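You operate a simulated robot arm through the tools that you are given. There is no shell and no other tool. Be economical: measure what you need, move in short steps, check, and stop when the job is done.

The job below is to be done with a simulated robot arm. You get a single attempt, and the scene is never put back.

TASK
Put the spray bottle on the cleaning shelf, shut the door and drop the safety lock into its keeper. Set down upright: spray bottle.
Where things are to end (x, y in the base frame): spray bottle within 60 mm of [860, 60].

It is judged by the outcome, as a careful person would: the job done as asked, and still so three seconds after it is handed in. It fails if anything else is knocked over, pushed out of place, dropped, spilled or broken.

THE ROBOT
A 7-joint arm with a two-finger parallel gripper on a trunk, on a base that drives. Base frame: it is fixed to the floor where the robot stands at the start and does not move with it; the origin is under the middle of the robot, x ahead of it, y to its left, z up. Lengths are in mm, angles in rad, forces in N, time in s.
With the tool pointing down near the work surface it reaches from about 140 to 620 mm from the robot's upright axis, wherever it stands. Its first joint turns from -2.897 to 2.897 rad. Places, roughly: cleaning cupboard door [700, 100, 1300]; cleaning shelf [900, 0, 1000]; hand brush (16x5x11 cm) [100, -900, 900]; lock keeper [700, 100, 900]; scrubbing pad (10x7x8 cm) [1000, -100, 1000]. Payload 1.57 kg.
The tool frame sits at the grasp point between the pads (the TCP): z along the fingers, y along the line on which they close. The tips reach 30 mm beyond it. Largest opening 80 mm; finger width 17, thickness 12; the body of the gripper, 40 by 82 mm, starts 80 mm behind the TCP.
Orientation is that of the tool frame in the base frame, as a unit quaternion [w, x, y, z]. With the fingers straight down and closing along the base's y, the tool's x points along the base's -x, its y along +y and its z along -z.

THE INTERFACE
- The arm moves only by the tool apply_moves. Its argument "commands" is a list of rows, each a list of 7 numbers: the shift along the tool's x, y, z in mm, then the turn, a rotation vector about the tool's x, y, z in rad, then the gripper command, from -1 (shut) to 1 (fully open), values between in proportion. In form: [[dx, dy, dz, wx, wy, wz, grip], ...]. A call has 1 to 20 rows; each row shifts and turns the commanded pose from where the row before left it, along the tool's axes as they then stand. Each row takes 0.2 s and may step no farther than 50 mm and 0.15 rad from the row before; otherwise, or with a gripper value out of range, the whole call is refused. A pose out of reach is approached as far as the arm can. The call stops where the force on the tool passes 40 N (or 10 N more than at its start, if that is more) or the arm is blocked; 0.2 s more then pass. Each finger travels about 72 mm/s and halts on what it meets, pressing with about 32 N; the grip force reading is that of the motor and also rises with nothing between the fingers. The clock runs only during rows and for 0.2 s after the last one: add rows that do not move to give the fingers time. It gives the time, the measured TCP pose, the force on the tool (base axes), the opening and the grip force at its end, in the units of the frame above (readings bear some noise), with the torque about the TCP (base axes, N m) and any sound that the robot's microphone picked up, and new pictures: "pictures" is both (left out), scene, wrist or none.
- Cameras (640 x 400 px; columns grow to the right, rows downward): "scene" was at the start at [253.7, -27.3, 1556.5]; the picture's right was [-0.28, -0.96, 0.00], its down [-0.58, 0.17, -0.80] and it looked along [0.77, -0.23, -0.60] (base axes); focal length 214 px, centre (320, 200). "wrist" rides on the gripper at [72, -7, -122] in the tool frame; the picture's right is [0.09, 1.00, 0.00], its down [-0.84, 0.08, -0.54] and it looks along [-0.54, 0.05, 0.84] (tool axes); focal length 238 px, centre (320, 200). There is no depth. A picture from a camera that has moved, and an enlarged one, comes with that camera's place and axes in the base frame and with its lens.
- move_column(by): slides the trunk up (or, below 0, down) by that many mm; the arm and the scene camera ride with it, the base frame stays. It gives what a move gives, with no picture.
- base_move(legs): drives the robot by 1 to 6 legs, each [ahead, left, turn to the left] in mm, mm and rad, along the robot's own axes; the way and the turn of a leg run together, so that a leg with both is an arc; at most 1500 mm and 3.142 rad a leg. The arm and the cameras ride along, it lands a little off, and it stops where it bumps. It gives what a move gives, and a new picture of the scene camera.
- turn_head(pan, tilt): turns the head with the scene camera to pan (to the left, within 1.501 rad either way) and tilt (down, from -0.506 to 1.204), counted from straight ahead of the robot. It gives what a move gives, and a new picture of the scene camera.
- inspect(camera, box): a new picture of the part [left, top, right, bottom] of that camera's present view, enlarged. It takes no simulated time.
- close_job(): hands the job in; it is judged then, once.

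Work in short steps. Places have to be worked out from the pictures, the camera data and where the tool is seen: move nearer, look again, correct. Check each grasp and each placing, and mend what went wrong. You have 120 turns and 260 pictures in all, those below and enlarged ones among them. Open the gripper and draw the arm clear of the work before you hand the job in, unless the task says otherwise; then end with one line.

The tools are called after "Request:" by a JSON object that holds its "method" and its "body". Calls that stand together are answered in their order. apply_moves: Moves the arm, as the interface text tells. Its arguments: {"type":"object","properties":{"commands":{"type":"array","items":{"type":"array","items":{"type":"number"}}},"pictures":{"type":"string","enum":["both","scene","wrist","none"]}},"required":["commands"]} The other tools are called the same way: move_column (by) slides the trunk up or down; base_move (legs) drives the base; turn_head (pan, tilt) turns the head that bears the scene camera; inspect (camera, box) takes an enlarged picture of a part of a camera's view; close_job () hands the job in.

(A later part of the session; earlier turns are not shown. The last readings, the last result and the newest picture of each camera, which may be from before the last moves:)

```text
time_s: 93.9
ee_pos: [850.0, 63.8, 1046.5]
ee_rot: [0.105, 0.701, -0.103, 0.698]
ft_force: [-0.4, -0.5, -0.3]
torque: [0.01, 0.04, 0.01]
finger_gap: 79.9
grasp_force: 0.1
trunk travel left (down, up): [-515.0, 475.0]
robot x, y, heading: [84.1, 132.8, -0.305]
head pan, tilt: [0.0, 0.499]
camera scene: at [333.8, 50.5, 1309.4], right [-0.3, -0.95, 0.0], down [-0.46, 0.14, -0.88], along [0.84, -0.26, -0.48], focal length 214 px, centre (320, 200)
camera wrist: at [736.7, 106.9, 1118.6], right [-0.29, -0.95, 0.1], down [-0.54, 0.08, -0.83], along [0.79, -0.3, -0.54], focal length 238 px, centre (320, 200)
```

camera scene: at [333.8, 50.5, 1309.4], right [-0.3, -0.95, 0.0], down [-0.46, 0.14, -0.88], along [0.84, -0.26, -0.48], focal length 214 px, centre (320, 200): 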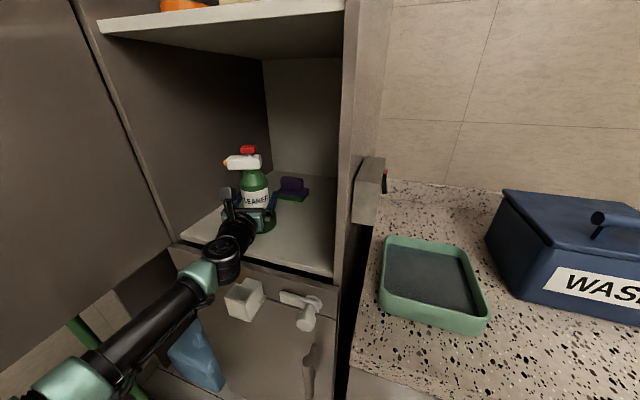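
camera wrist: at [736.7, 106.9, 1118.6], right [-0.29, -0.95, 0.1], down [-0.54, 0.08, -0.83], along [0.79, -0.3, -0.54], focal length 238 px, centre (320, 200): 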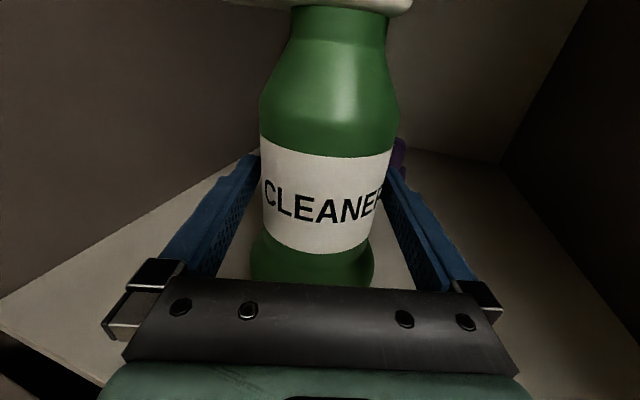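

Standing free. I withdraw straight back with the arm, then the base.

Request:
{"method": "apply_moves", "body": {"commands": [[0, 0, -15, 0, 0, 0, 1], [0, 0, -25, 0, 0, 0, 1], [0, 0, -35, 0, 0, 0, 1], [0, 0, -35, 0, 0, 0, 1], [0, 0, 0, 0, 0, 0, 1]], "pictures": "wrist"}}

Request:
{"method": "base_move", "body": {"legs": [[-300, 0, 0]]}}

```text
time_s: 95.1
ee_pos: [744.3, 96.5, 1050.2]
ee_rot: [0.105, 0.701, -0.104, 0.698]
ft_force: [-0.7, -0.2, 0.5]
torque: [0.0, 0.02, -0.02]
finger_gap: 79.9
grasp_force: 0.1
trunk travel left (down, up): [-515.0, 475.0]
robot x, y, heading: [83.9, 129.0, -0.31]
head pan, tilt: [0.0, 0.499]
camera wrist: at [630.4, 139.4, 1122.5], right [-0.29, -0.95, 0.1], down [-0.54, 0.08, -0.83], along [0.79, -0.3, -0.54], focal length 238 px, centre (320, 200)
```

wrist: 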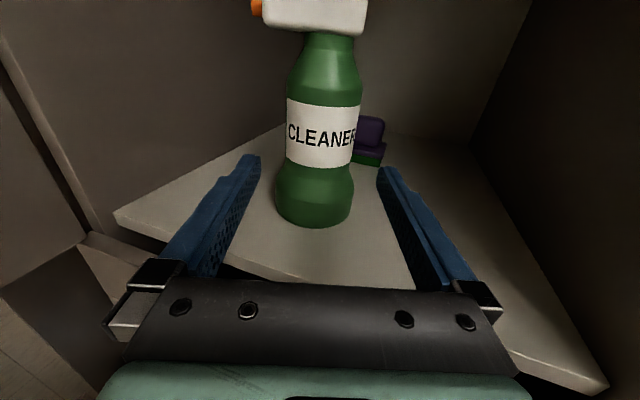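

```text
time_s: 97.2
ee_pos: [460.1, 188.4, 1051.1]
ee_rot: [0.105, 0.701, -0.102, 0.698]
ft_force: [0.2, -0.4, -0.1]
torque: [0.01, -0.01, -0.01]
finger_gap: 79.8
grasp_force: 0.2
trunk travel left (down, up): [-515.0, 475.0]
robot x, y, heading: [-198.1, 221.1, -0.298]
head pan, tilt: [0.0, 0.499]
camera scene: at [49.6, 140.9, 1309.5], right [-0.29, -0.96, 0.0], down [-0.46, 0.14, -0.88], along [0.84, -0.26, -0.48], focal length 214 px, centre (320, 200)
```

scene: 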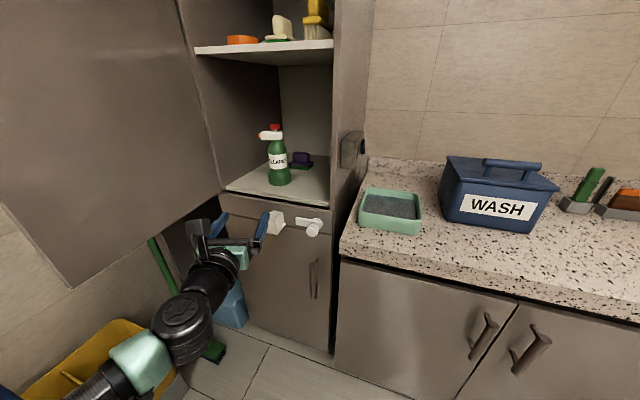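

The bottle stands upright near (858, 61). Now the door: its free end is at about (480, 537). I'll straddle that end with the open fingers; first turn square, back off and tuck the arm to the left.

Request:
{"method": "base_move", "body": {"legs": [[0, 0, -0.352], [-240, 0, 0]]}}

Request:
{"method": "apply_moves", "body": {"commands": [[0, 0, -40, 0, 0, 0, 1], [0, 0, -40, 0, 0, 0, 1], [0, 0, -39, 0, 0, 0, 1], [0, -40, 0, 0, 0, 0, 1], [0, -40, 0, 0, 0, 0, 1], [0, -40, 0, 0, 0, 0, 1], [0, -18, 0, 0, 0, 0, 1], [0, 0, 0, 0, 0, 0, 1]], "pictures": "scene"}}

```text
time_s: 100.1
ee_pos: [214.0, 103.0, 1051.1]
ee_rot: [0.229, 0.671, -0.227, 0.668]
ft_force: [0.0, 0.3, 0.5]
torque: [-0.04, 0.0, 0.04]
finger_gap: 80.1
grasp_force: 0.1
trunk travel left (down, up): [-515.0, 475.0]
robot x, y, heading: [-389.1, 369.1, -0.667]
head pan, tilt: [0.0, 0.499]
camera scene: at [-184.7, 205.9, 1309.5], right [-0.62, -0.79, 0.0], down [-0.38, 0.3, -0.88], along [0.69, -0.54, -0.48], focal length 214 px, centre (320, 200)
```

scene: 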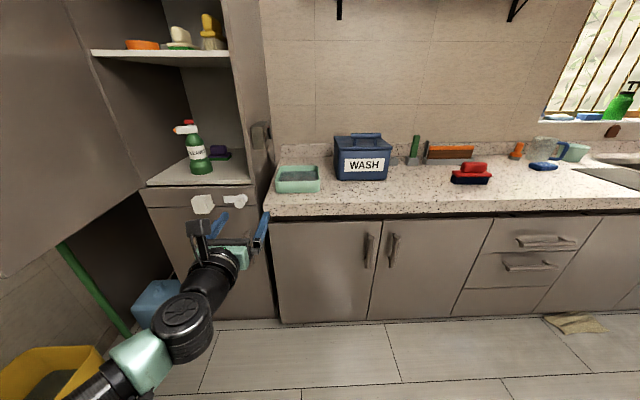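

```text
time_s: 101.9
ee_pos: [206.2, 284.4, 1050.7]
ee_rot: [0.23, 0.671, -0.228, 0.667]
ft_force: [0.4, 0.4, 0.6]
torque: [0.0, 0.02, 0.01]
finger_gap: 79.9
grasp_force: 0.0
trunk travel left (down, up): [-515.0, 475.0]
robot x, y, heading: [-390.1, 368.6, -0.665]
head pan, tilt: [0.0, 0.499]
camera scene: at [-184.3, 205.5, 1309.4], right [-0.62, -0.79, 0.0], down [-0.38, 0.3, -0.88], along [0.69, -0.54, -0.48], focal length 214 px, centre (320, 200)
```

scene: 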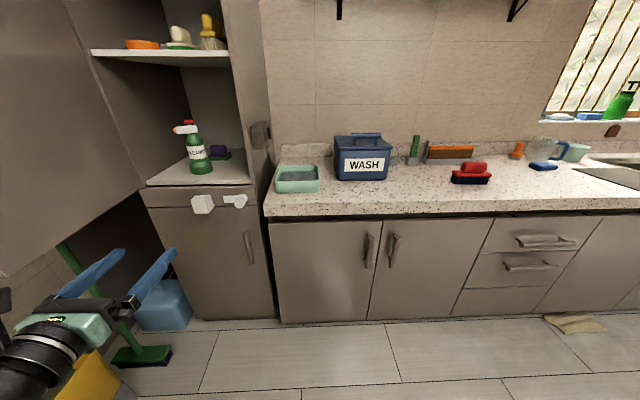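

Request:
{"method": "base_move", "body": {"legs": [[0, 300, 0]]}}

Request:
{"method": "inspect", "body": {"camera": "wrist", "box": [0, 0, 640, 400]}}

```text
time_s: 103.9
ee_pos: [386.9, 518.5, 1051.9]
ee_rot: [0.228, 0.671, -0.226, 0.668]
ft_force: [-0.2, 1.2, 0.6]
torque: [0.02, -0.03, 0.0]
finger_gap: 79.9
grasp_force: 0.1
trunk travel left (down, up): [-515.0, 475.0]
robot x, y, heading: [-208.8, 600.8, -0.665]
head pan, tilt: [0.0, 0.499]
camera scene: at [-2.1, 438.0, 1309.4], right [-0.62, -0.79, 0.0], down [-0.38, 0.29, -0.88], along [0.69, -0.54, -0.48], focal length 214 px, centre (320, 200)
```

scene: 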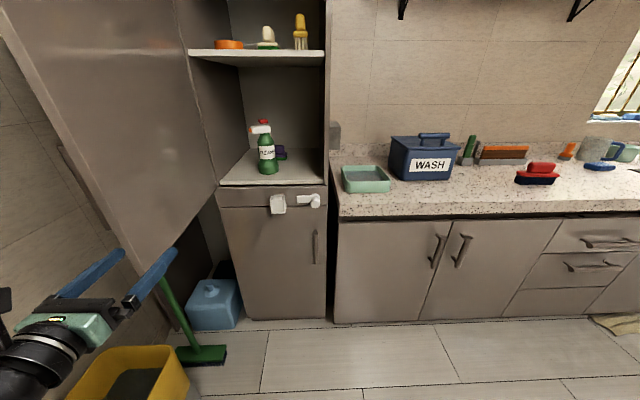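

```text
1.00 times, centred on (320, 200) of wrist (not enlarged: the box is as wide or as high as the picture)
camera zoom: at [295.4, 600.0, 1123.6], right [-0.61, -0.79, 0.1], down [-0.48, 0.27, -0.83], along [0.63, -0.55, -0.54], focal length 238 px, centre (320, 200)
```

zoom: 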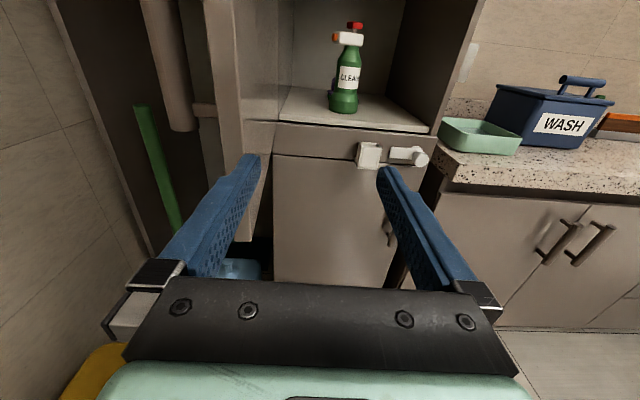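

The door's end is at (480, 534), thickness ~25. I lower below the handle's bottom end and shift left to straddle the edge.

Request:
{"method": "move_column", "body": {"by": -55}}

Request:
{"method": "base_move", "body": {"legs": [[0, 80, 0]]}}

Request:
{"method": "inspect", "body": {"camera": "wrist", "box": [0, 0, 640, 400]}}

```text
time_s: 104.8
ee_pos: [387.1, 518.4, 996.7]
ee_rot: [0.228, 0.671, -0.227, 0.668]
ft_force: [-0.2, 0.1, -0.3]
torque: [0.0, 0.02, 0.02]
finger_gap: 80.0
grasp_force: 0.1
trunk travel left (down, up): [-460.0, 530.0]
robot x, y, heading: [-207.8, 602.5, -0.669]
head pan, tilt: [0.0, 0.499]
```

```text
time_s: 105.9
ee_pos: [436.7, 583.4, 994.9]
ee_rot: [0.229, 0.671, -0.227, 0.667]
ft_force: [1.0, 0.2, -0.4]
torque: [-0.02, 0.01, 0.0]
finger_gap: 80.2
grasp_force: 0.1
trunk travel left (down, up): [-460.0, 530.0]
robot x, y, heading: [-157.1, 666.3, -0.66]
head pan, tilt: [0.0, 0.499]
camera scene: at [47.5, 501.4, 1254.4], right [-0.62, -0.79, 0.0], down [-0.38, 0.29, -0.88], along [0.69, -0.54, -0.48], focal length 214 px, centre (320, 200)
```

scene: 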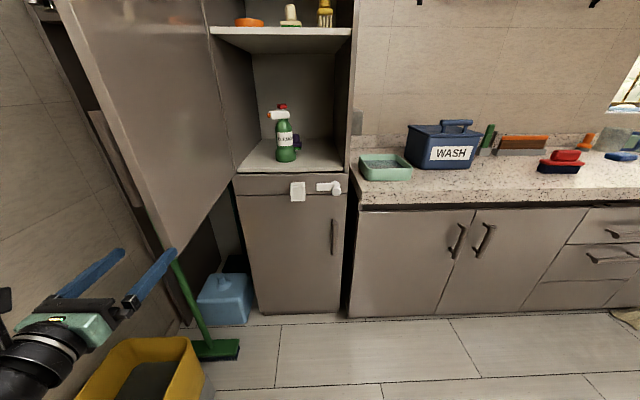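

```text
1.00 times, centred on (320, 200) of wrist (not enlarged: the box is as wide or as high as the picture)
camera zoom: at [345.0, 663.2, 1068.5], right [-0.61, -0.79, 0.1], down [-0.48, 0.27, -0.83], along [0.63, -0.55, -0.54], focal length 238 px, centre (320, 200)
```

zoom: 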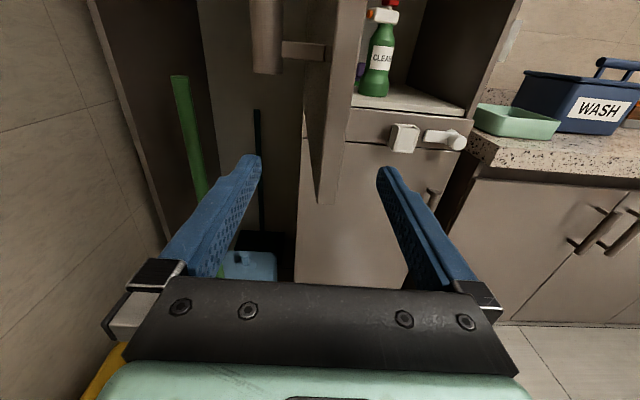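

Perfectly straddled. I advance 95 mm so that the fingers flank the door's edge.

Request:
{"method": "base_move", "body": {"legs": [[95, 0, 0]]}}

Request:
{"method": "inspect", "body": {"camera": "wrist", "box": [0, 0, 640, 400]}}

```text
time_s: 107.0
ee_pos: [508.2, 525.1, 995.8]
ee_rot: [0.229, 0.671, -0.228, 0.667]
ft_force: [0.1, -0.2, -0.2]
torque: [-0.01, -0.02, 0.0]
finger_gap: 80.0
grasp_force: 0.1
trunk travel left (down, up): [-460.0, 530.0]
robot x, y, heading: [-86.9, 607.8, -0.667]
head pan, tilt: [0.0, 0.499]
camera scene: at [119.6, 443.5, 1254.2], right [-0.62, -0.79, 0.0], down [-0.38, 0.3, -0.88], along [0.69, -0.54, -0.48], focal length 214 px, centre (320, 200)
```

scene: 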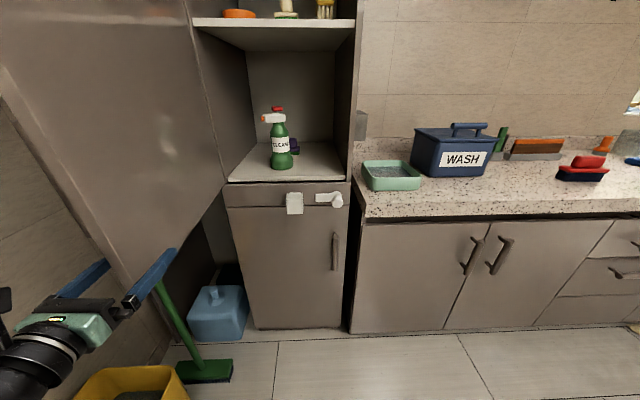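

```text
1.00 times, centred on (320, 200) of wrist (not enlarged: the box is as wide or as high as the picture)
camera zoom: at [417.4, 605.1, 1068.5], right [-0.61, -0.79, 0.1], down [-0.48, 0.27, -0.83], along [0.63, -0.55, -0.54], focal length 238 px, centre (320, 200)
```

zoom: 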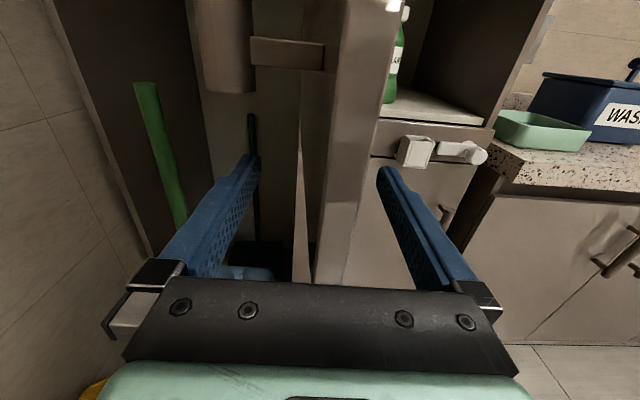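

Now I swing the door shut by driving an arc about the hinge; first a small leg to check.

Request:
{"method": "base_move", "body": {"legs": [[51, -140, 0.15]]}}

Request:
{"method": "inspect", "body": {"camera": "wrist", "box": [0, 0, 640, 400]}}

```text
time_s: 108.4
ee_pos: [479.7, 472.1, 997.6]
ee_rot: [0.176, 0.686, -0.175, 0.684]
ft_force: [-0.6, -0.8, 0.0]
torque: [0.0, 0.02, 0.0]
finger_gap: 80.1
grasp_force: 0.0
trunk travel left (down, up): [-460.0, 530.0]
robot x, y, heading: [-121.7, 465.1, -0.513]
head pan, tilt: [0.0, 0.499]
camera scene: at [106.9, 333.2, 1254.3], right [-0.49, -0.87, 0.0], down [-0.42, 0.23, -0.88], along [0.77, -0.43, -0.48], focal length 214 px, centre (320, 200)
```

scene: 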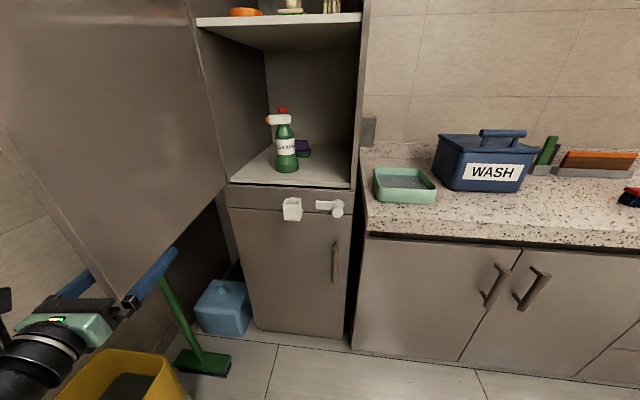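

```text
1.00 times, centred on (320, 200) of wrist (not enlarged: the box is as wide or as high as the picture)
camera zoom: at [377.1, 538.6, 1068.8], right [-0.48, -0.87, 0.1], down [-0.52, 0.19, -0.83], along [0.71, -0.45, -0.54], focal length 238 px, centre (320, 200)
```

zoom: 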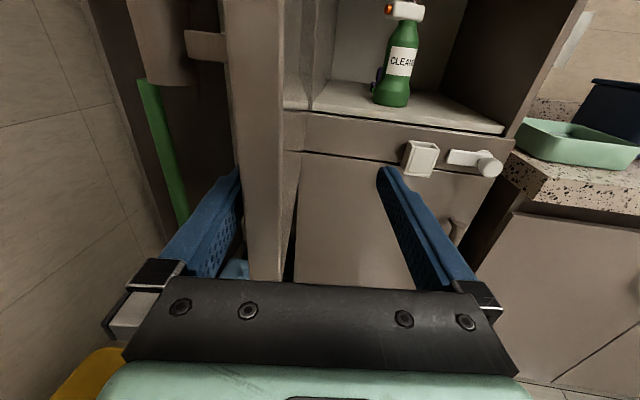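

The left finger now carries the door. I continue the arc.

Request:
{"method": "base_move", "body": {"legs": [[51, -140, 0.15], [51, -140, 0.15], [51, -140, 0.15]]}}

Request:
{"method": "inspect", "body": {"camera": "wrist", "box": [0, 0, 640, 400]}}

```text
time_s: 111.7
ee_pos: [444.4, 285.8, 995.3]
ee_rot: [0.023, 0.708, -0.021, 0.705]
ft_force: [1.1, -0.5, 0.6]
torque: [0.01, 0.0, 0.04]
finger_gap: 80.0
grasp_force: 0.0
trunk travel left (down, up): [-460.0, 530.0]
robot x, y, heading: [-94.8, 21.3, -0.066]
head pan, tilt: [0.0, 0.499]
camera scene: at [165.6, -0.8, 1254.3], right [-0.07, -1.0, 0.0], down [-0.48, 0.03, -0.88], along [0.88, -0.06, -0.48], focal length 214 px, centre (320, 200)
```

scene: 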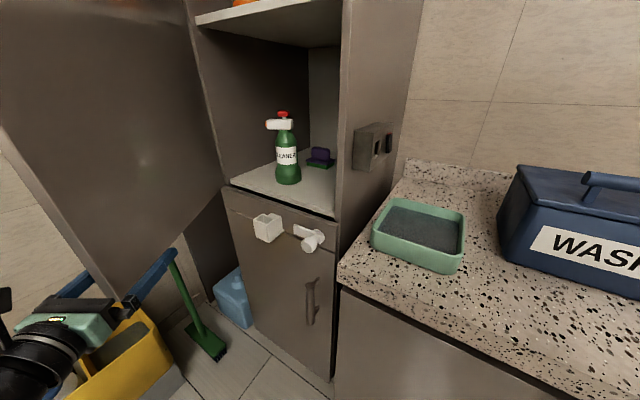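

```text
1.00 times, centred on (320, 200) of wrist (not enlarged: the box is as wide or as high as the picture)
camera zoom: at [323.2, 300.9, 1068.8], right [-0.06, -0.99, 0.1], down [-0.55, -0.05, -0.83], along [0.83, -0.1, -0.54], focal length 238 px, centre (320, 200)
```

zoom: 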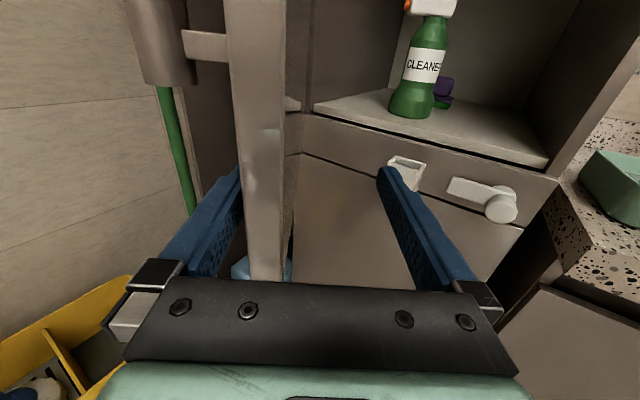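

Door ~0.9 rad from shut. The base is near the counter now, so I continue the arc with the arm, turning the tool along.

Request:
{"method": "apply_moves", "body": {"commands": [[0, 24.8, 2, 0.06, 0, 0, 1], [0, 24.8, 2, 0.06, 0, 0, 1], [0, 24.8, 2, 0.06, 0, 0, 1], [0, 24.8, 2, 0.06, 0, 0, 1], [0, 24.8, 2, 0.06, 0, 0, 1], [0, 0, 0, 0, 0, 0, 1]], "pictures": "both"}}

```text
time_s: 113.1
ee_pos: [461.4, 162.2, 997.0]
ee_rot: [-0.084, 0.703, 0.086, 0.701]
ft_force: [1.3, 0.5, -0.5]
torque: [0.02, -0.02, 0.0]
finger_gap: 79.8
grasp_force: 0.0
trunk travel left (down, up): [-460.0, 530.0]
robot x, y, heading: [-92.7, 19.3, -0.067]
head pan, tilt: [0.0, 0.499]
camera scene: at [165.4, -0.2, 1254.4], right [-0.07, -1.0, 0.0], down [-0.48, 0.03, -0.88], along [0.88, -0.06, -0.48], focal length 214 px, centre (320, 200)
camera wrist: at [343.2, 140.7, 1070.1], right [0.24, -0.97, 0.09], down [-0.51, -0.21, -0.83], along [0.83, 0.15, -0.54], focal length 238 px, centre (320, 200)
```

scene: 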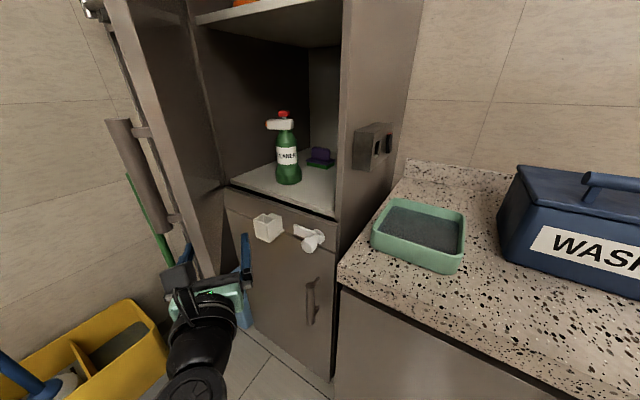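
wrist: 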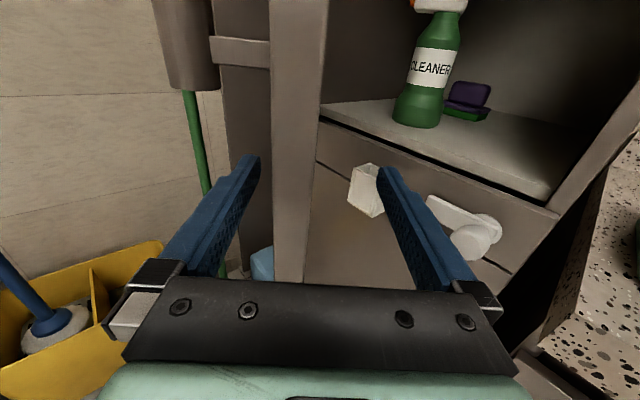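

Request:
{"method": "apply_moves", "body": {"commands": [[0, 24.8, 2, 0.06, 0, 0, 1], [0, 24.8, 2, 0.06, 0, 0, 1], [0, 24.8, 2, 0.06, 0, 0, 1], [0, 24.8, 2, 0.06, 0, 0, 1], [0, 0, 0, 0, 0, 0, 1]], "pictures": "both"}}

```text
time_s: 114.3
ee_pos: [500.6, 72.7, 998.1]
ee_rot: [-0.168, 0.688, 0.169, 0.685]
ft_force: [0.9, -0.1, -0.6]
torque: [0.01, 0.03, 0.0]
finger_gap: 80.1
grasp_force: 0.0
trunk travel left (down, up): [-460.0, 530.0]
robot x, y, heading: [-92.5, 24.5, -0.07]
head pan, tilt: [0.0, 0.499]
camera scene: at [165.4, -0.2, 1254.4], right [-0.07, -1.0, 0.0], down [-0.48, 0.03, -0.88], along [0.88, -0.06, -0.48], focal length 214 px, centre (320, 200)
camera wrist: at [389.9, 22.9, 1069.9], right [0.46, -0.88, 0.09], down [-0.45, -0.32, -0.83], along [0.77, 0.34, -0.54], focal length 238 px, centre (320, 200)
```

scene: 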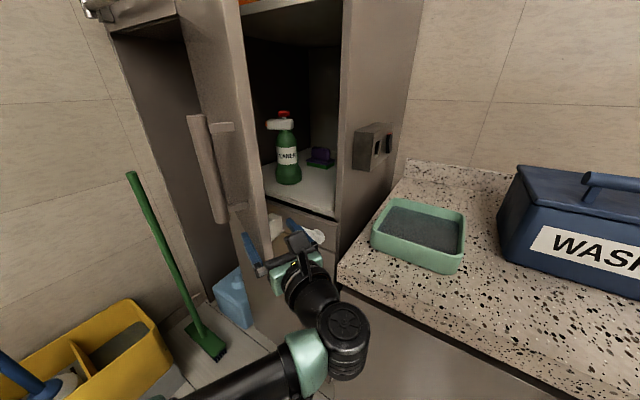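
wrist: 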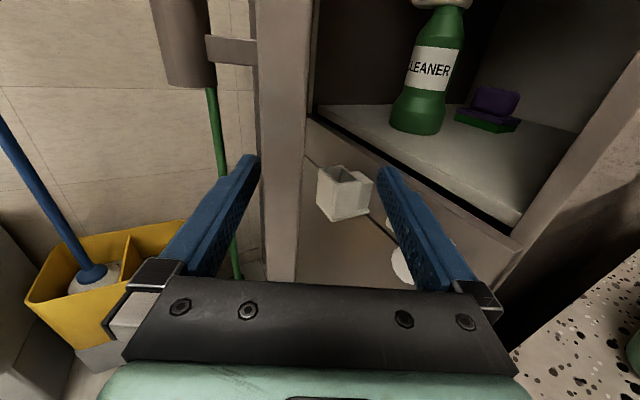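

Door ~0.35 rad from shut. I withdraw the hand from the edge, turn it and close the fingers to push the outer face.

Request:
{"method": "apply_moves", "body": {"commands": [[0, 0, -30, 0, 0, 0, 1], [0, 0, -30, 0, 0, 0, 1], [0, 0, -30, 0, 0, 0, 1], [0, 0, -30, 0, 0, 0, 1], [0, 0, 0, -0.13, 0, 0, -1], [0, 0, 0, -0.13, 0, 0, -1], [0, 0, 0, -0.13, 0, 0, -1], [0, 0, 0, -0.13, 0, 0, -1], [0, 0, 0, -0.13, 0, 0, -1], [0, 0, 0, -0.13, 0, 0, -1], [0, 0, 0, -0.13, 0, 0, -1], [0, 0, 0, -0.13, 0, 0, -1], [0, 0, 0, 0, 0, 0, -1]], "pictures": "both"}}

```text
time_s: 117.1
ee_pos: [399.6, 15.6, 996.5]
ee_rot: [0.197, 0.681, -0.194, 0.678]
ft_force: [0.4, 0.3, 0.5]
torque: [0.02, 0.01, 0.03]
finger_gap: 0.0
grasp_force: 21.1
out of reach, approached as far as the arm can: row 7
trunk travel left (down, up): [-460.0, 530.0]
robot x, y, heading: [-96.1, 19.6, -0.068]
head pan, tilt: [0.0, 0.499]
camera scene: at [165.5, -0.3, 1254.4], right [-0.07, -1.0, 0.0], down [-0.48, 0.03, -0.88], along [0.88, -0.06, -0.48], focal length 214 px, centre (320, 200)
camera wrist: at [301.5, 87.7, 1067.3], right [-0.53, -0.84, 0.1], down [-0.5, 0.22, -0.84], along [0.68, -0.49, -0.54], focal length 238 px, centre (320, 200)
```

scene: 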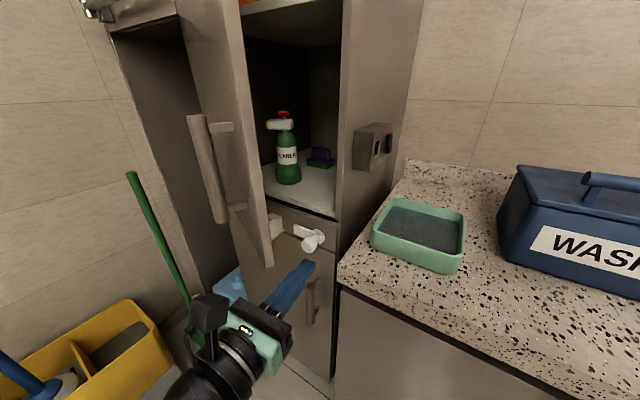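
wrist: 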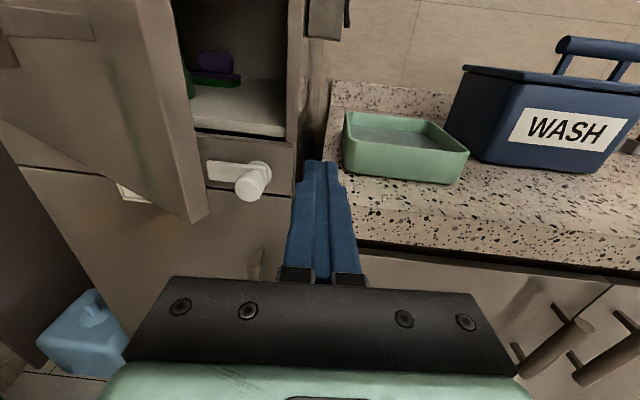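

I shift the base left so that the fingers face the door panel below the handle, then approach.

Request:
{"method": "base_move", "body": {"legs": [[-30, 230, 0], [130, -70, 0]]}}

Request:
{"method": "inspect", "body": {"camera": "wrist", "box": [0, 0, 640, 400]}}

```text
time_s: 119.8
ee_pos: [511.8, 165.7, 995.5]
ee_rot: [0.198, 0.68, -0.195, 0.678]
ft_force: [-0.4, -0.8, 1.0]
torque: [-0.02, 0.02, -0.01]
finger_gap: 0.0
grasp_force: 21.5
trunk travel left (down, up): [-460.0, 530.0]
robot x, y, heading: [19.8, 170.4, -0.075]
head pan, tilt: [0.0, 0.499]
camera scene: at [277.1, 150.1, 1254.2], right [-0.07, -1.0, 0.0], down [-0.48, 0.03, -0.88], along [0.88, -0.06, -0.48], focal length 214 px, centre (320, 200)
```

scene: 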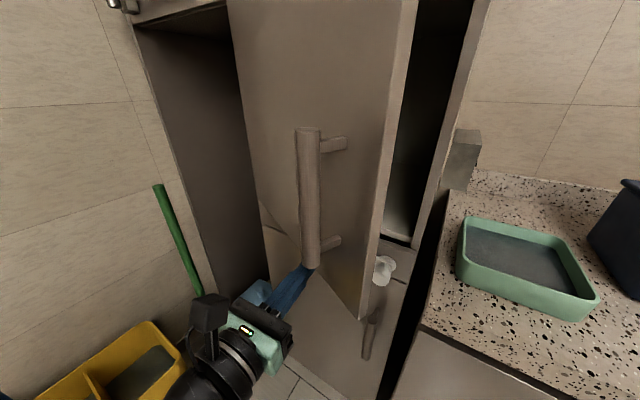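

```text
1.00 times, centred on (320, 200) of wrist (not enlarged: the box is as wide or as high as the picture)
camera zoom: at [413.1, 237.6, 1067.1], right [-0.53, -0.84, 0.1], down [-0.5, 0.22, -0.84], along [0.68, -0.49, -0.54], focal length 238 px, centre (320, 200)
```

zoom: 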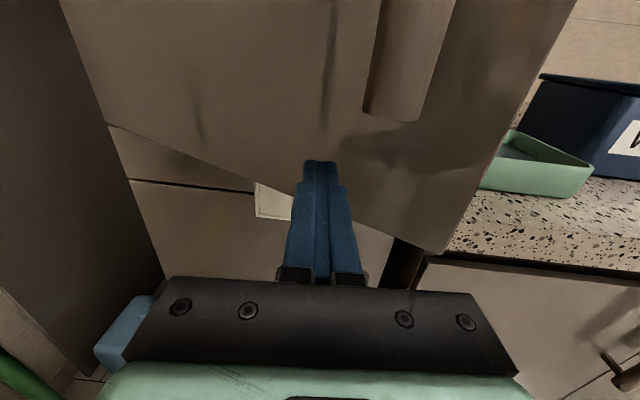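

I push the panel shut in short steps, watching force.

Request:
{"method": "apply_moves", "body": {"commands": [[0, 0, 20, 0, 0, 0, -1], [0, 0, 20, 0, 0, 0, -1], [0, 0, 20, 0, 0, 0, -1], [0, 0, 20, 0, 0, 0, -1], [0, 0, 20, 0, 0, 0, -1], [0, 0, 20, 0, 0, 0, -1], [0, 0, 0, 0, 0, 0, -1]], "pictures": "both"}}

```text
time_s: 121.4
ee_pos: [611.9, 104.0, 997.5]
ee_rot: [0.198, 0.68, -0.194, 0.679]
ft_force: [0.5, 0.1, 0.3]
torque: [0.0, -0.01, -0.02]
finger_gap: 0.2
grasp_force: 21.0
trunk travel left (down, up): [-460.0, 530.0]
robot x, y, heading: [16.2, 173.4, -0.071]
head pan, tilt: [0.0, 0.499]
camera scene: at [276.5, 150.5, 1254.4], right [-0.07, -1.0, 0.0], down [-0.48, 0.03, -0.88], along [0.88, -0.06, -0.48], focal length 214 px, centre (320, 200)
camera wrist: at [512.9, 175.7, 1068.8], right [-0.53, -0.84, 0.1], down [-0.5, 0.22, -0.84], along [0.68, -0.49, -0.54], focal length 238 px, centre (320, 200)
```

scene: 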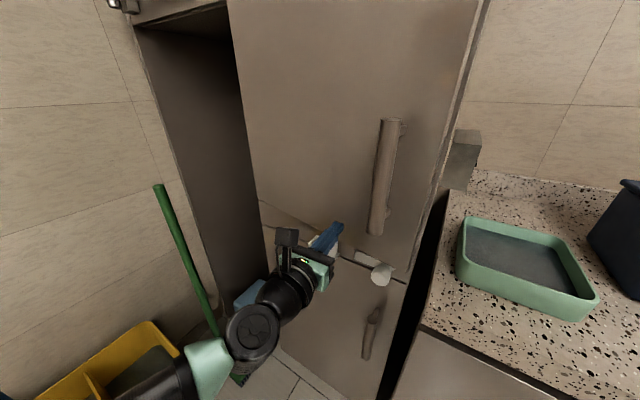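
wrist: 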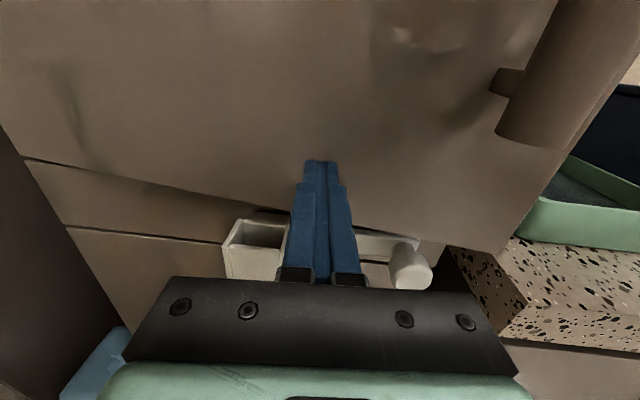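

Almost shut. I push the last bit until resistance is felt.

Request:
{"method": "apply_moves", "body": {"commands": [[0, 0, 10, 0, 0, 0, -1], [0, 0, 10, 0, 0, 0, -1], [0, 0, 8, 0, 0, 0, -1], [0, 0, 8, 0, 0, 0, -1], [0, 0, 6, 0, 0, 0, -1], [0, 0, 6, 0, 0, 0, -1], [0, 0, 0, 0, 0, 0, -1]], "pictures": "scene"}}

```text
time_s: 123.0
ee_pos: [653.7, 76.4, 994.9]
ee_rot: [0.198, 0.68, -0.195, 0.678]
ft_force: [-1.0, -0.1, 0.6]
torque: [0.01, -0.01, 0.03]
finger_gap: 0.0
grasp_force: 21.1
trunk travel left (down, up): [-460.0, 530.0]
robot x, y, heading: [18.1, 172.5, -0.067]
head pan, tilt: [0.0, 0.499]
camera scene: at [276.6, 150.4, 1254.4], right [-0.07, -1.0, 0.0], down [-0.48, 0.03, -0.88], along [0.88, -0.06, -0.48], focal length 214 px, centre (320, 200)
```

scene: 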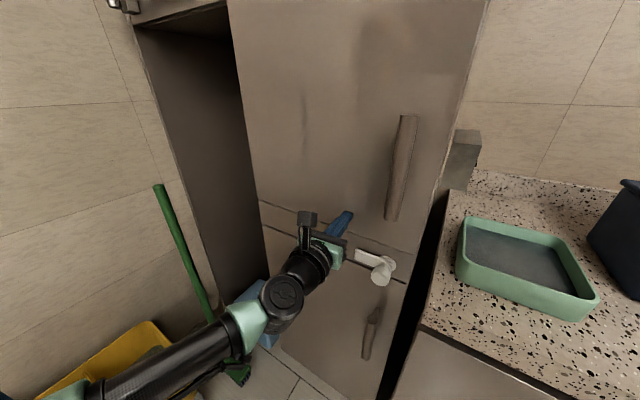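

Request:
{"method": "apply_moves", "body": {"commands": [[0, 0, 5, 0, 0, 0, -1], [0, 0, 4, 0, 0, 0, -1], [0, 0, 3, 0, 0, 0, -1], [0, 0, 3, 0, 0, 0, -1], [0, 0, 3, 0, 0, 0, -1], [0, 0, 3, 0, 0, 0, -1]], "pictures": "both"}}

```text
time_s: 123.8
ee_pos: [658.0, 73.1, 994.1]
ee_rot: [0.198, 0.681, -0.194, 0.678]
ft_force: [-19.6, 10.2, 4.0]
torque: [-0.07, -0.08, -0.32]
finger_gap: 0.1
grasp_force: 20.7
trunk travel left (down, up): [-460.0, 530.0]
robot x, y, heading: [14.1, 174.5, -0.07]
head pan, tilt: [0.0, 0.499]
stopped in row 3: the force on the tool passed its limit at 44 N (the readings are from after the stop); the commanded pose is now the measured one
camera scene: at [273.0, 152.4, 1255.3], right [-0.07, -1.0, 0.0], down [-0.48, 0.03, -0.88], along [0.88, -0.06, -0.48], focal length 214 px, centre (320, 200)
camera wrist: at [559.2, 145.7, 1067.3], right [-0.53, -0.84, 0.1], down [-0.5, 0.22, -0.84], along [0.68, -0.49, -0.54], focal length 238 px, centre (320, 200)
```

scene: 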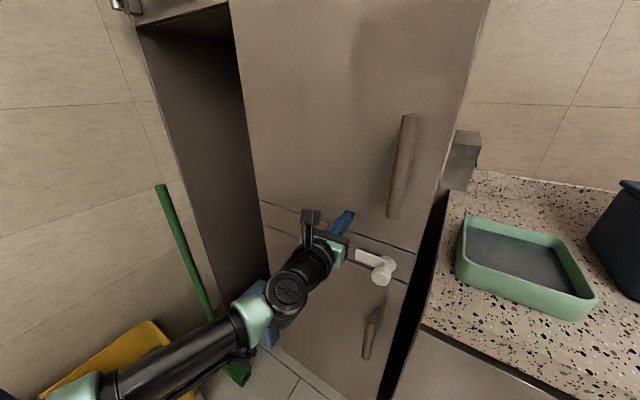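
wrist: 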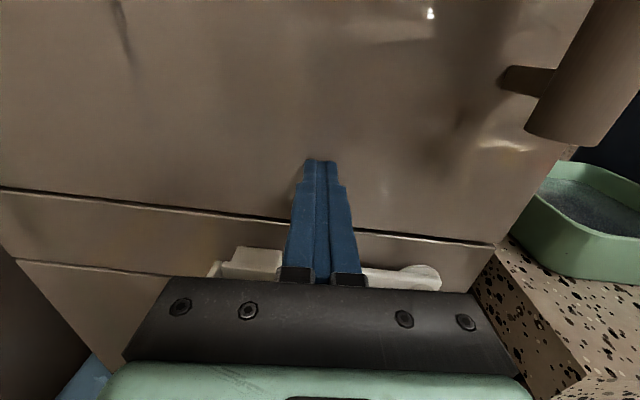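

The door is shut (firm stop at ~44 N). I back off to study the lock closely.

Request:
{"method": "base_move", "body": {"legs": [[-130, 66, 0]]}}

Request:
{"method": "inspect", "body": {"camera": "wrist", "box": [180, 60, 500, 260]}}

Request:
{"method": "inspect", "body": {"camera": "scene", "box": [280, 180, 440, 280]}}

```text
time_s: 125.1
ee_pos: [537.1, 147.1, 992.9]
ee_rot: [0.196, 0.682, -0.193, 0.677]
ft_force: [0.0, -0.7, 0.5]
torque: [0.0, 0.01, 0.0]
finger_gap: 0.1
grasp_force: 21.7
trunk travel left (down, up): [-460.0, 530.0]
robot x, y, heading: [-112.9, 243.3, -0.065]
head pan, tilt: [0.0, 0.499]
camera scene: at [152.2, 225.8, 1254.5], right [-0.07, -1.0, 0.0], down [-0.48, 0.03, -0.88], along [0.88, -0.06, -0.48], focal length 214 px, centre (320, 200)
```

scene: 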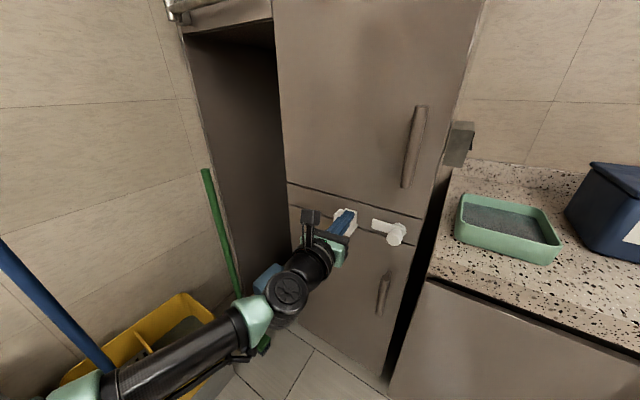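

```text
2.00 times, centred on (340, 160) of wrist
camera zoom: at [438.6, 219.7, 1065.4], right [-0.53, -0.84, 0.1], down [-0.51, 0.22, -0.83], along [0.68, -0.49, -0.54], focal length 477 px, centre (280, 280)
```

zoom: 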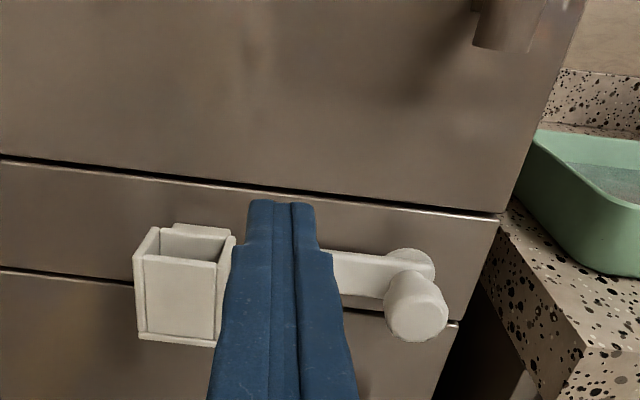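

```text
4.00 times, centred on (360, 230) of scene
camera zoom: at [152.2, 225.8, 1254.5], right [-0.07, -1.0, 0.0], down [-0.48, 0.03, -0.88], along [0.88, -0.06, -0.48], focal length 858 px, centre (160, 80)
```

zoom: 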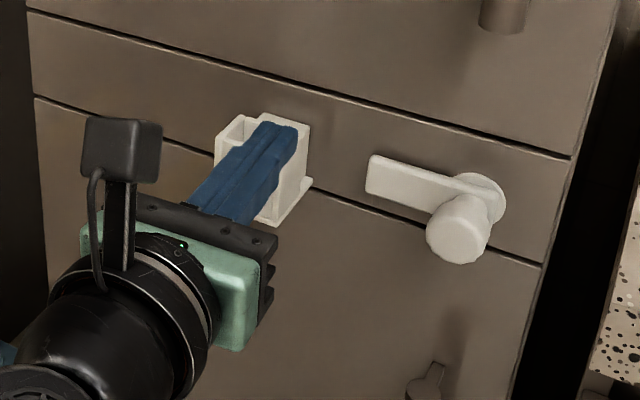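

Measured: the lock arm's left tip lies midway between knob (v≈351) and keeper centre (v≈511) in face coordinates. So the arm likely pivots at its left tip, and the knob swings up and over into the open-topped keeper. I set the robot square to the lock to test that.

Request:
{"method": "base_move", "body": {"legs": [[0, 255, 0], [0, 0, -0.585], [60, 69, 0]]}}

Request:
{"method": "apply_moves", "body": {"commands": [[0, 0, 0, 0.13, 0, 0, 1], [0, 0, 0, 0.13, 0, 0, 1], [0, 0, 0, 0.13, 0, 0, 1], [0, 0, 0, 0.1, 0, 0, 1], [0, 0, 0, 0, 0, 0, 1]], "pictures": "both"}}

```text
time_s: 129.2
ee_pos: [481.9, 79.8, 992.3]
ee_rot: [0.383, 0.599, -0.38, 0.592]
ft_force: [0.4, -0.3, 0.4]
torque: [0.01, 0.01, 0.0]
finger_gap: 0.0
grasp_force: 21.2
trunk travel left (down, up): [-460.0, 530.0]
robot x, y, heading: [-4.1, 515.6, -0.643]
head pan, tilt: [0.0, 0.499]
camera scene: at [205.6, 355.3, 1254.2], right [-0.6, -0.8, 0.0], down [-0.38, 0.29, -0.88], along [0.7, -0.53, -0.48], focal length 214 px, centre (320, 200)
```

scene: 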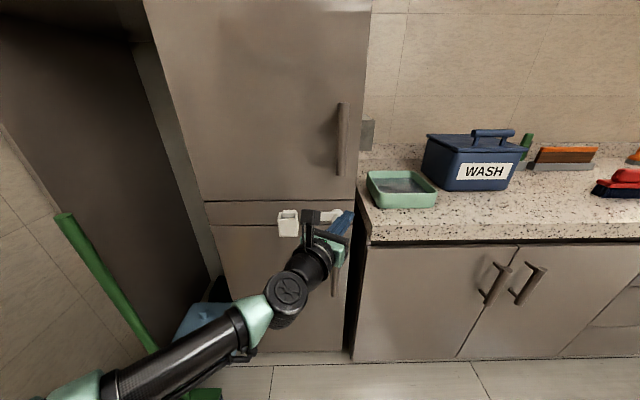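

```text
time_s: 130.4
ee_pos: [480.9, 79.7, 992.1]
ee_rot: [0.226, 0.673, -0.226, 0.667]
ft_force: [0.4, 0.0, -0.4]
torque: [-0.02, 0.01, 0.0]
finger_gap: 80.0
grasp_force: 0.0
trunk travel left (down, up): [-460.0, 530.0]
robot x, y, heading: [-5.5, 515.8, -0.647]
head pan, tilt: [0.0, 0.499]
camera scene: at [204.8, 355.2, 1254.4], right [-0.6, -0.8, 0.0], down [-0.38, 0.29, -0.88], along [0.7, -0.53, -0.48], focal length 214 px, centre (320, 200)
camera wrist: at [390.2, 160.0, 1065.8], right [-0.6, -0.79, 0.1], down [-0.49, 0.27, -0.83], along [0.63, -0.55, -0.55], focal length 238 px, centre (320, 200)
```

scene: 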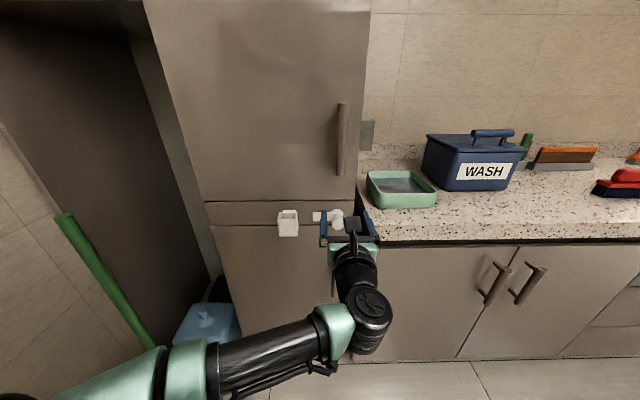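
wrist: 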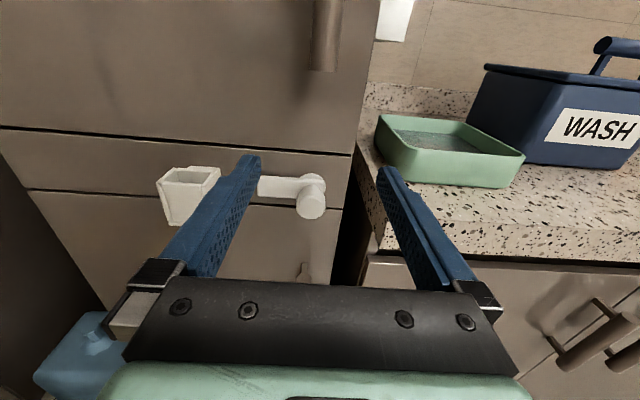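

The knob is centred ahead of the fingers at z≈885. I lower the trunk to that height.

Request:
{"method": "move_column", "body": {"by": -107}}

Request:
{"method": "apply_moves", "body": {"commands": [[0, 0, 35, 0, 0, 0, 1], [0, 0, 35, 0, 0, 0, 1], [0, 0, 0, 0, 0, 0, 1]], "pictures": "both"}}

```text
time_s: 131.8
ee_pos: [481.9, 79.3, 887.5]
ee_rot: [0.225, 0.673, -0.225, 0.667]
ft_force: [0.9, 0.1, 0.6]
torque: [-0.01, 0.01, 0.02]
finger_gap: 79.7
grasp_force: 0.0
trunk travel left (down, up): [-353.0, 637.0]
robot x, y, heading: [-1.3, 514.3, -0.644]
head pan, tilt: [0.0, 0.499]
```

```text
time_s: 132.6
ee_pos: [538.1, 37.2, 888.1]
ee_rot: [0.225, 0.673, -0.225, 0.668]
ft_force: [-0.2, 0.6, 0.2]
torque: [-0.01, 0.03, -0.02]
finger_gap: 80.2
grasp_force: 0.0
trunk travel left (down, up): [-353.0, 637.0]
robot x, y, heading: [-6.2, 513.7, -0.647]
head pan, tilt: [0.0, 0.499]
camera scene: at [204.8, 355.2, 1147.4], right [-0.6, -0.8, 0.0], down [-0.38, 0.29, -0.88], along [0.7, -0.53, -0.48], focal length 214 px, centre (320, 200)
camera wrist: at [445.7, 117.2, 960.3], right [-0.6, -0.79, 0.1], down [-0.49, 0.27, -0.83], along [0.63, -0.55, -0.55], focal length 238 px, centre (320, 200)
```

scene: 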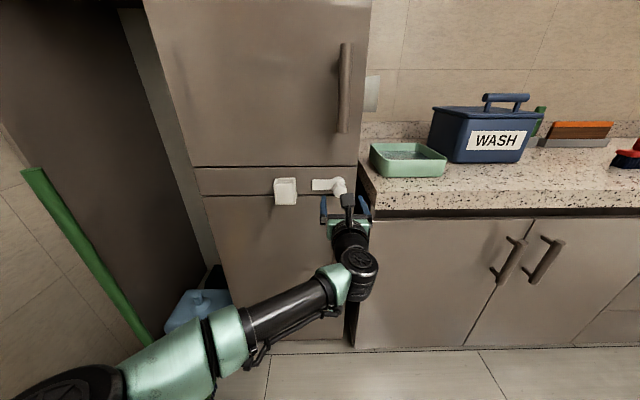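
wrist: 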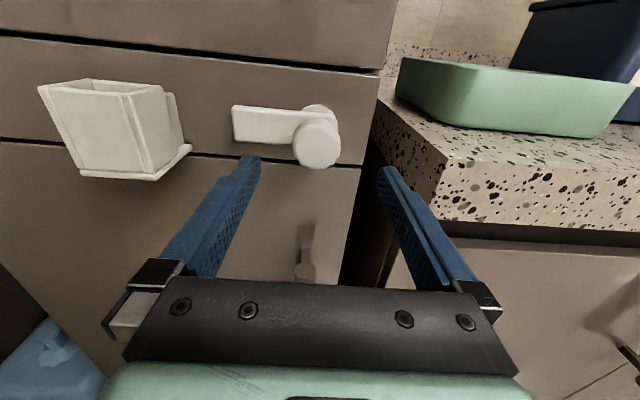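

Knob well centred. The fingertips must stay in front of the bar (left of the knob), so I advance to overlap ~20 mm of the knob.

Request:
{"method": "apply_moves", "body": {"commands": [[0, 0, 25, 0, 0, 0, 1], [0, 0, 25, 0, 0, 0, 1], [0, 0, 8, 0, 0, 0, 1], [0, 0, 0, 0, 0, 0, 1]], "pictures": "wrist"}}

```text
time_s: 133.6
ee_pos: [584.5, 2.0, 885.2]
ee_rot: [0.226, 0.673, -0.226, 0.667]
ft_force: [0.4, 0.6, 0.1]
torque: [0.02, -0.01, 0.0]
finger_gap: 80.0
grasp_force: 0.2
trunk travel left (down, up): [-353.0, 637.0]
robot x, y, heading: [-1.4, 518.4, -0.642]
head pan, tilt: [0.0, 0.499]
camera wrist: at [491.9, 81.2, 958.3], right [-0.6, -0.79, 0.1], down [-0.49, 0.27, -0.83], along [0.63, -0.55, -0.55], focal length 238 px, centre (320, 200)
```

wrist: 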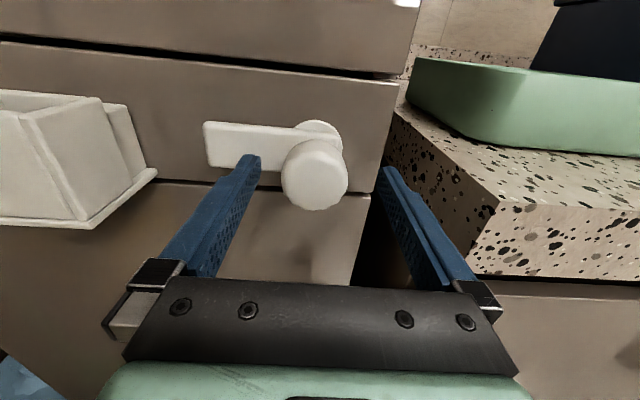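

Request:
{"method": "apply_moves", "body": {"commands": [[0, 0, 0, 0, 0, 0, 0.3], [0, 0, 0, 0, 0, 0, -0.2], [0, 0, 0, 0, 0, 0, -1], [0, 0, 0, 0, 0, 0, -1]], "pictures": "wrist"}}

```text
time_s: 134.6
ee_pos: [586.4, 4.0, 885.9]
ee_rot: [0.224, 0.675, -0.223, 0.667]
ft_force: [4.1, 8.9, -2.2]
torque: [-0.13, 0.0, 0.97]
finger_gap: 37.8
grasp_force: 43.8
trunk travel left (down, up): [-353.0, 637.0]
robot x, y, heading: [-3.4, 519.1, -0.644]
head pan, tilt: [0.0, 0.499]
camera wrist: at [494.0, 83.6, 958.3], right [-0.6, -0.8, 0.1], down [-0.49, 0.26, -0.83], along [0.64, -0.54, -0.55], focal length 238 px, centre (320, 200)
```

wrist: 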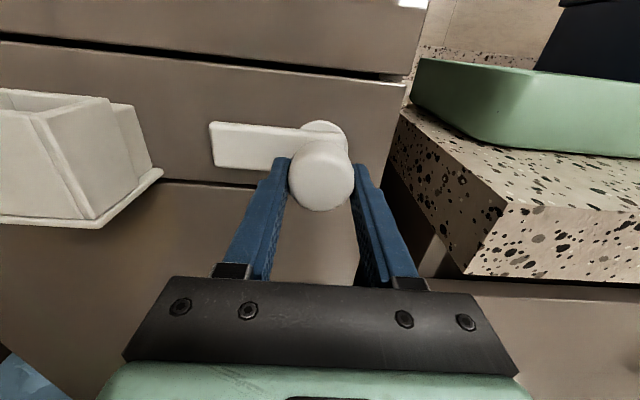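

Knob gripped (38 mm). I test which way it moves: first gently upward a few mm.

Request:
{"method": "apply_moves", "body": {"commands": [[0, -1.5, 0, 0, 0, 0, -1], [4, 0, 0, 0, 0, 0, -1], [4, 0, 0, 0, 0, 0, -1], [0, 0, 0, 0, 0, 0, -1]], "pictures": "wrist"}}

```text
time_s: 135.6
ee_pos: [586.7, 3.5, 885.4]
ee_rot: [0.223, 0.678, -0.225, 0.663]
ft_force: [-2.2, 17.3, -28.5]
torque: [-0.29, -0.27, 0.82]
finger_gap: 37.7
grasp_force: 43.8
trunk travel left (down, up): [-353.0, 637.0]
robot x, y, heading: [-1.7, 516.4, -0.644]
head pan, tilt: [0.0, 0.499]
camera wrist: at [495.0, 83.4, 960.1], right [-0.6, -0.8, 0.1], down [-0.5, 0.27, -0.82], along [0.63, -0.54, -0.56], focal length 238 px, centre (320, 200)
```

wrist: 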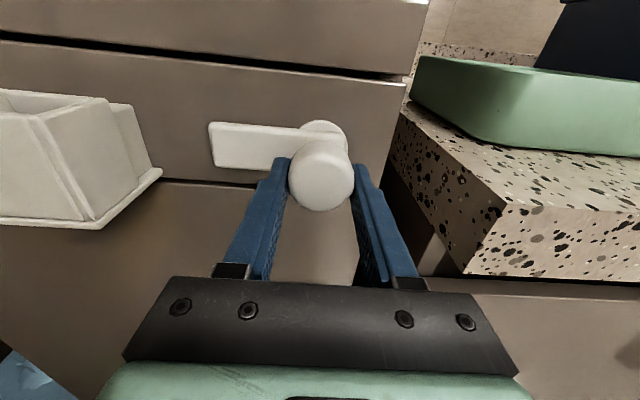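

It resists vertically (28 N). I undo that and test pulling straight out.

Request:
{"method": "apply_moves", "body": {"commands": [[-8, 0, 0, 0, 0, 0, -1], [0, 0, -4, 0, 0, 0, -1], [0, 0, -4, 0, 0, 0, -1], [0, 0, 0, 0, 0, 0, -1]], "pictures": "wrist"}}

```text
time_s: 136.6
ee_pos: [579.6, 9.2, 885.9]
ee_rot: [0.226, 0.671, -0.226, 0.669]
ft_force: [29.7, -24.6, 6.4]
torque: [0.15, 0.16, 0.9]
finger_gap: 38.3
grasp_force: 44.2
trunk travel left (down, up): [-353.0, 637.0]
robot x, y, heading: [-5.9, 515.0, -0.648]
head pan, tilt: [0.0, 0.499]
camera wrist: at [488.8, 88.5, 958.7], right [-0.6, -0.79, 0.09], down [-0.48, 0.27, -0.83], along [0.64, -0.55, -0.54], focal length 238 px, centre (320, 200)
```

wrist: 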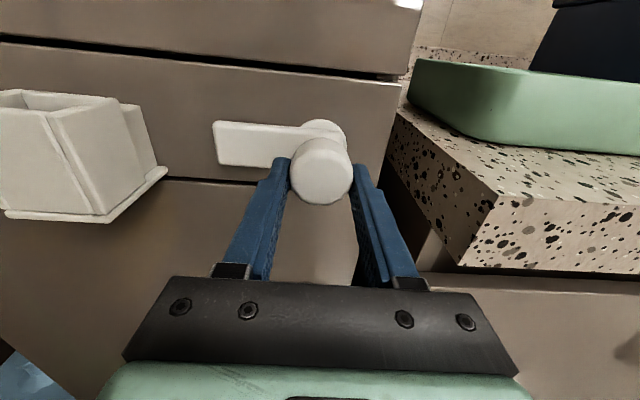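

The knob slipped in the grip rather than coming out. Next I test sideways to the left.

Request:
{"method": "apply_moves", "body": {"commands": [[0, 0, 6, 0, 0, 0, -1], [0, -3, 0, 0, 0, 0, -1], [0, -4, 0, 0, 0, 0, -1], [0, -4, 0, 0, 0, 0, -1], [0, 0, 0, 0, 0, 0, -1]], "pictures": "wrist"}}

```text
time_s: 137.8
ee_pos: [581.0, 8.6, 885.8]
ee_rot: [0.232, 0.67, -0.232, 0.666]
ft_force: [-34.5, 3.7, 0.0]
torque: [0.13, -0.06, 0.45]
finger_gap: 38.0
grasp_force: 43.9
trunk travel left (down, up): [-353.0, 637.0]
robot x, y, heading: [-6.3, 513.9, -0.648]
head pan, tilt: [0.0, 0.499]
camera wrist: at [490.7, 90.0, 958.8], right [-0.62, -0.78, 0.09], down [-0.48, 0.28, -0.83], along [0.63, -0.56, -0.54], focal length 238 px, centre (320, 200)
```

wrist: 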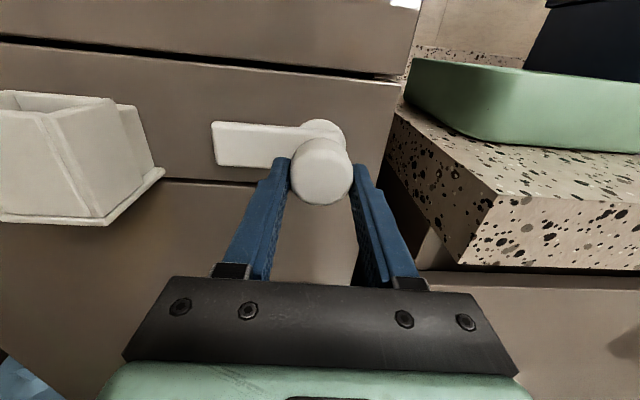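

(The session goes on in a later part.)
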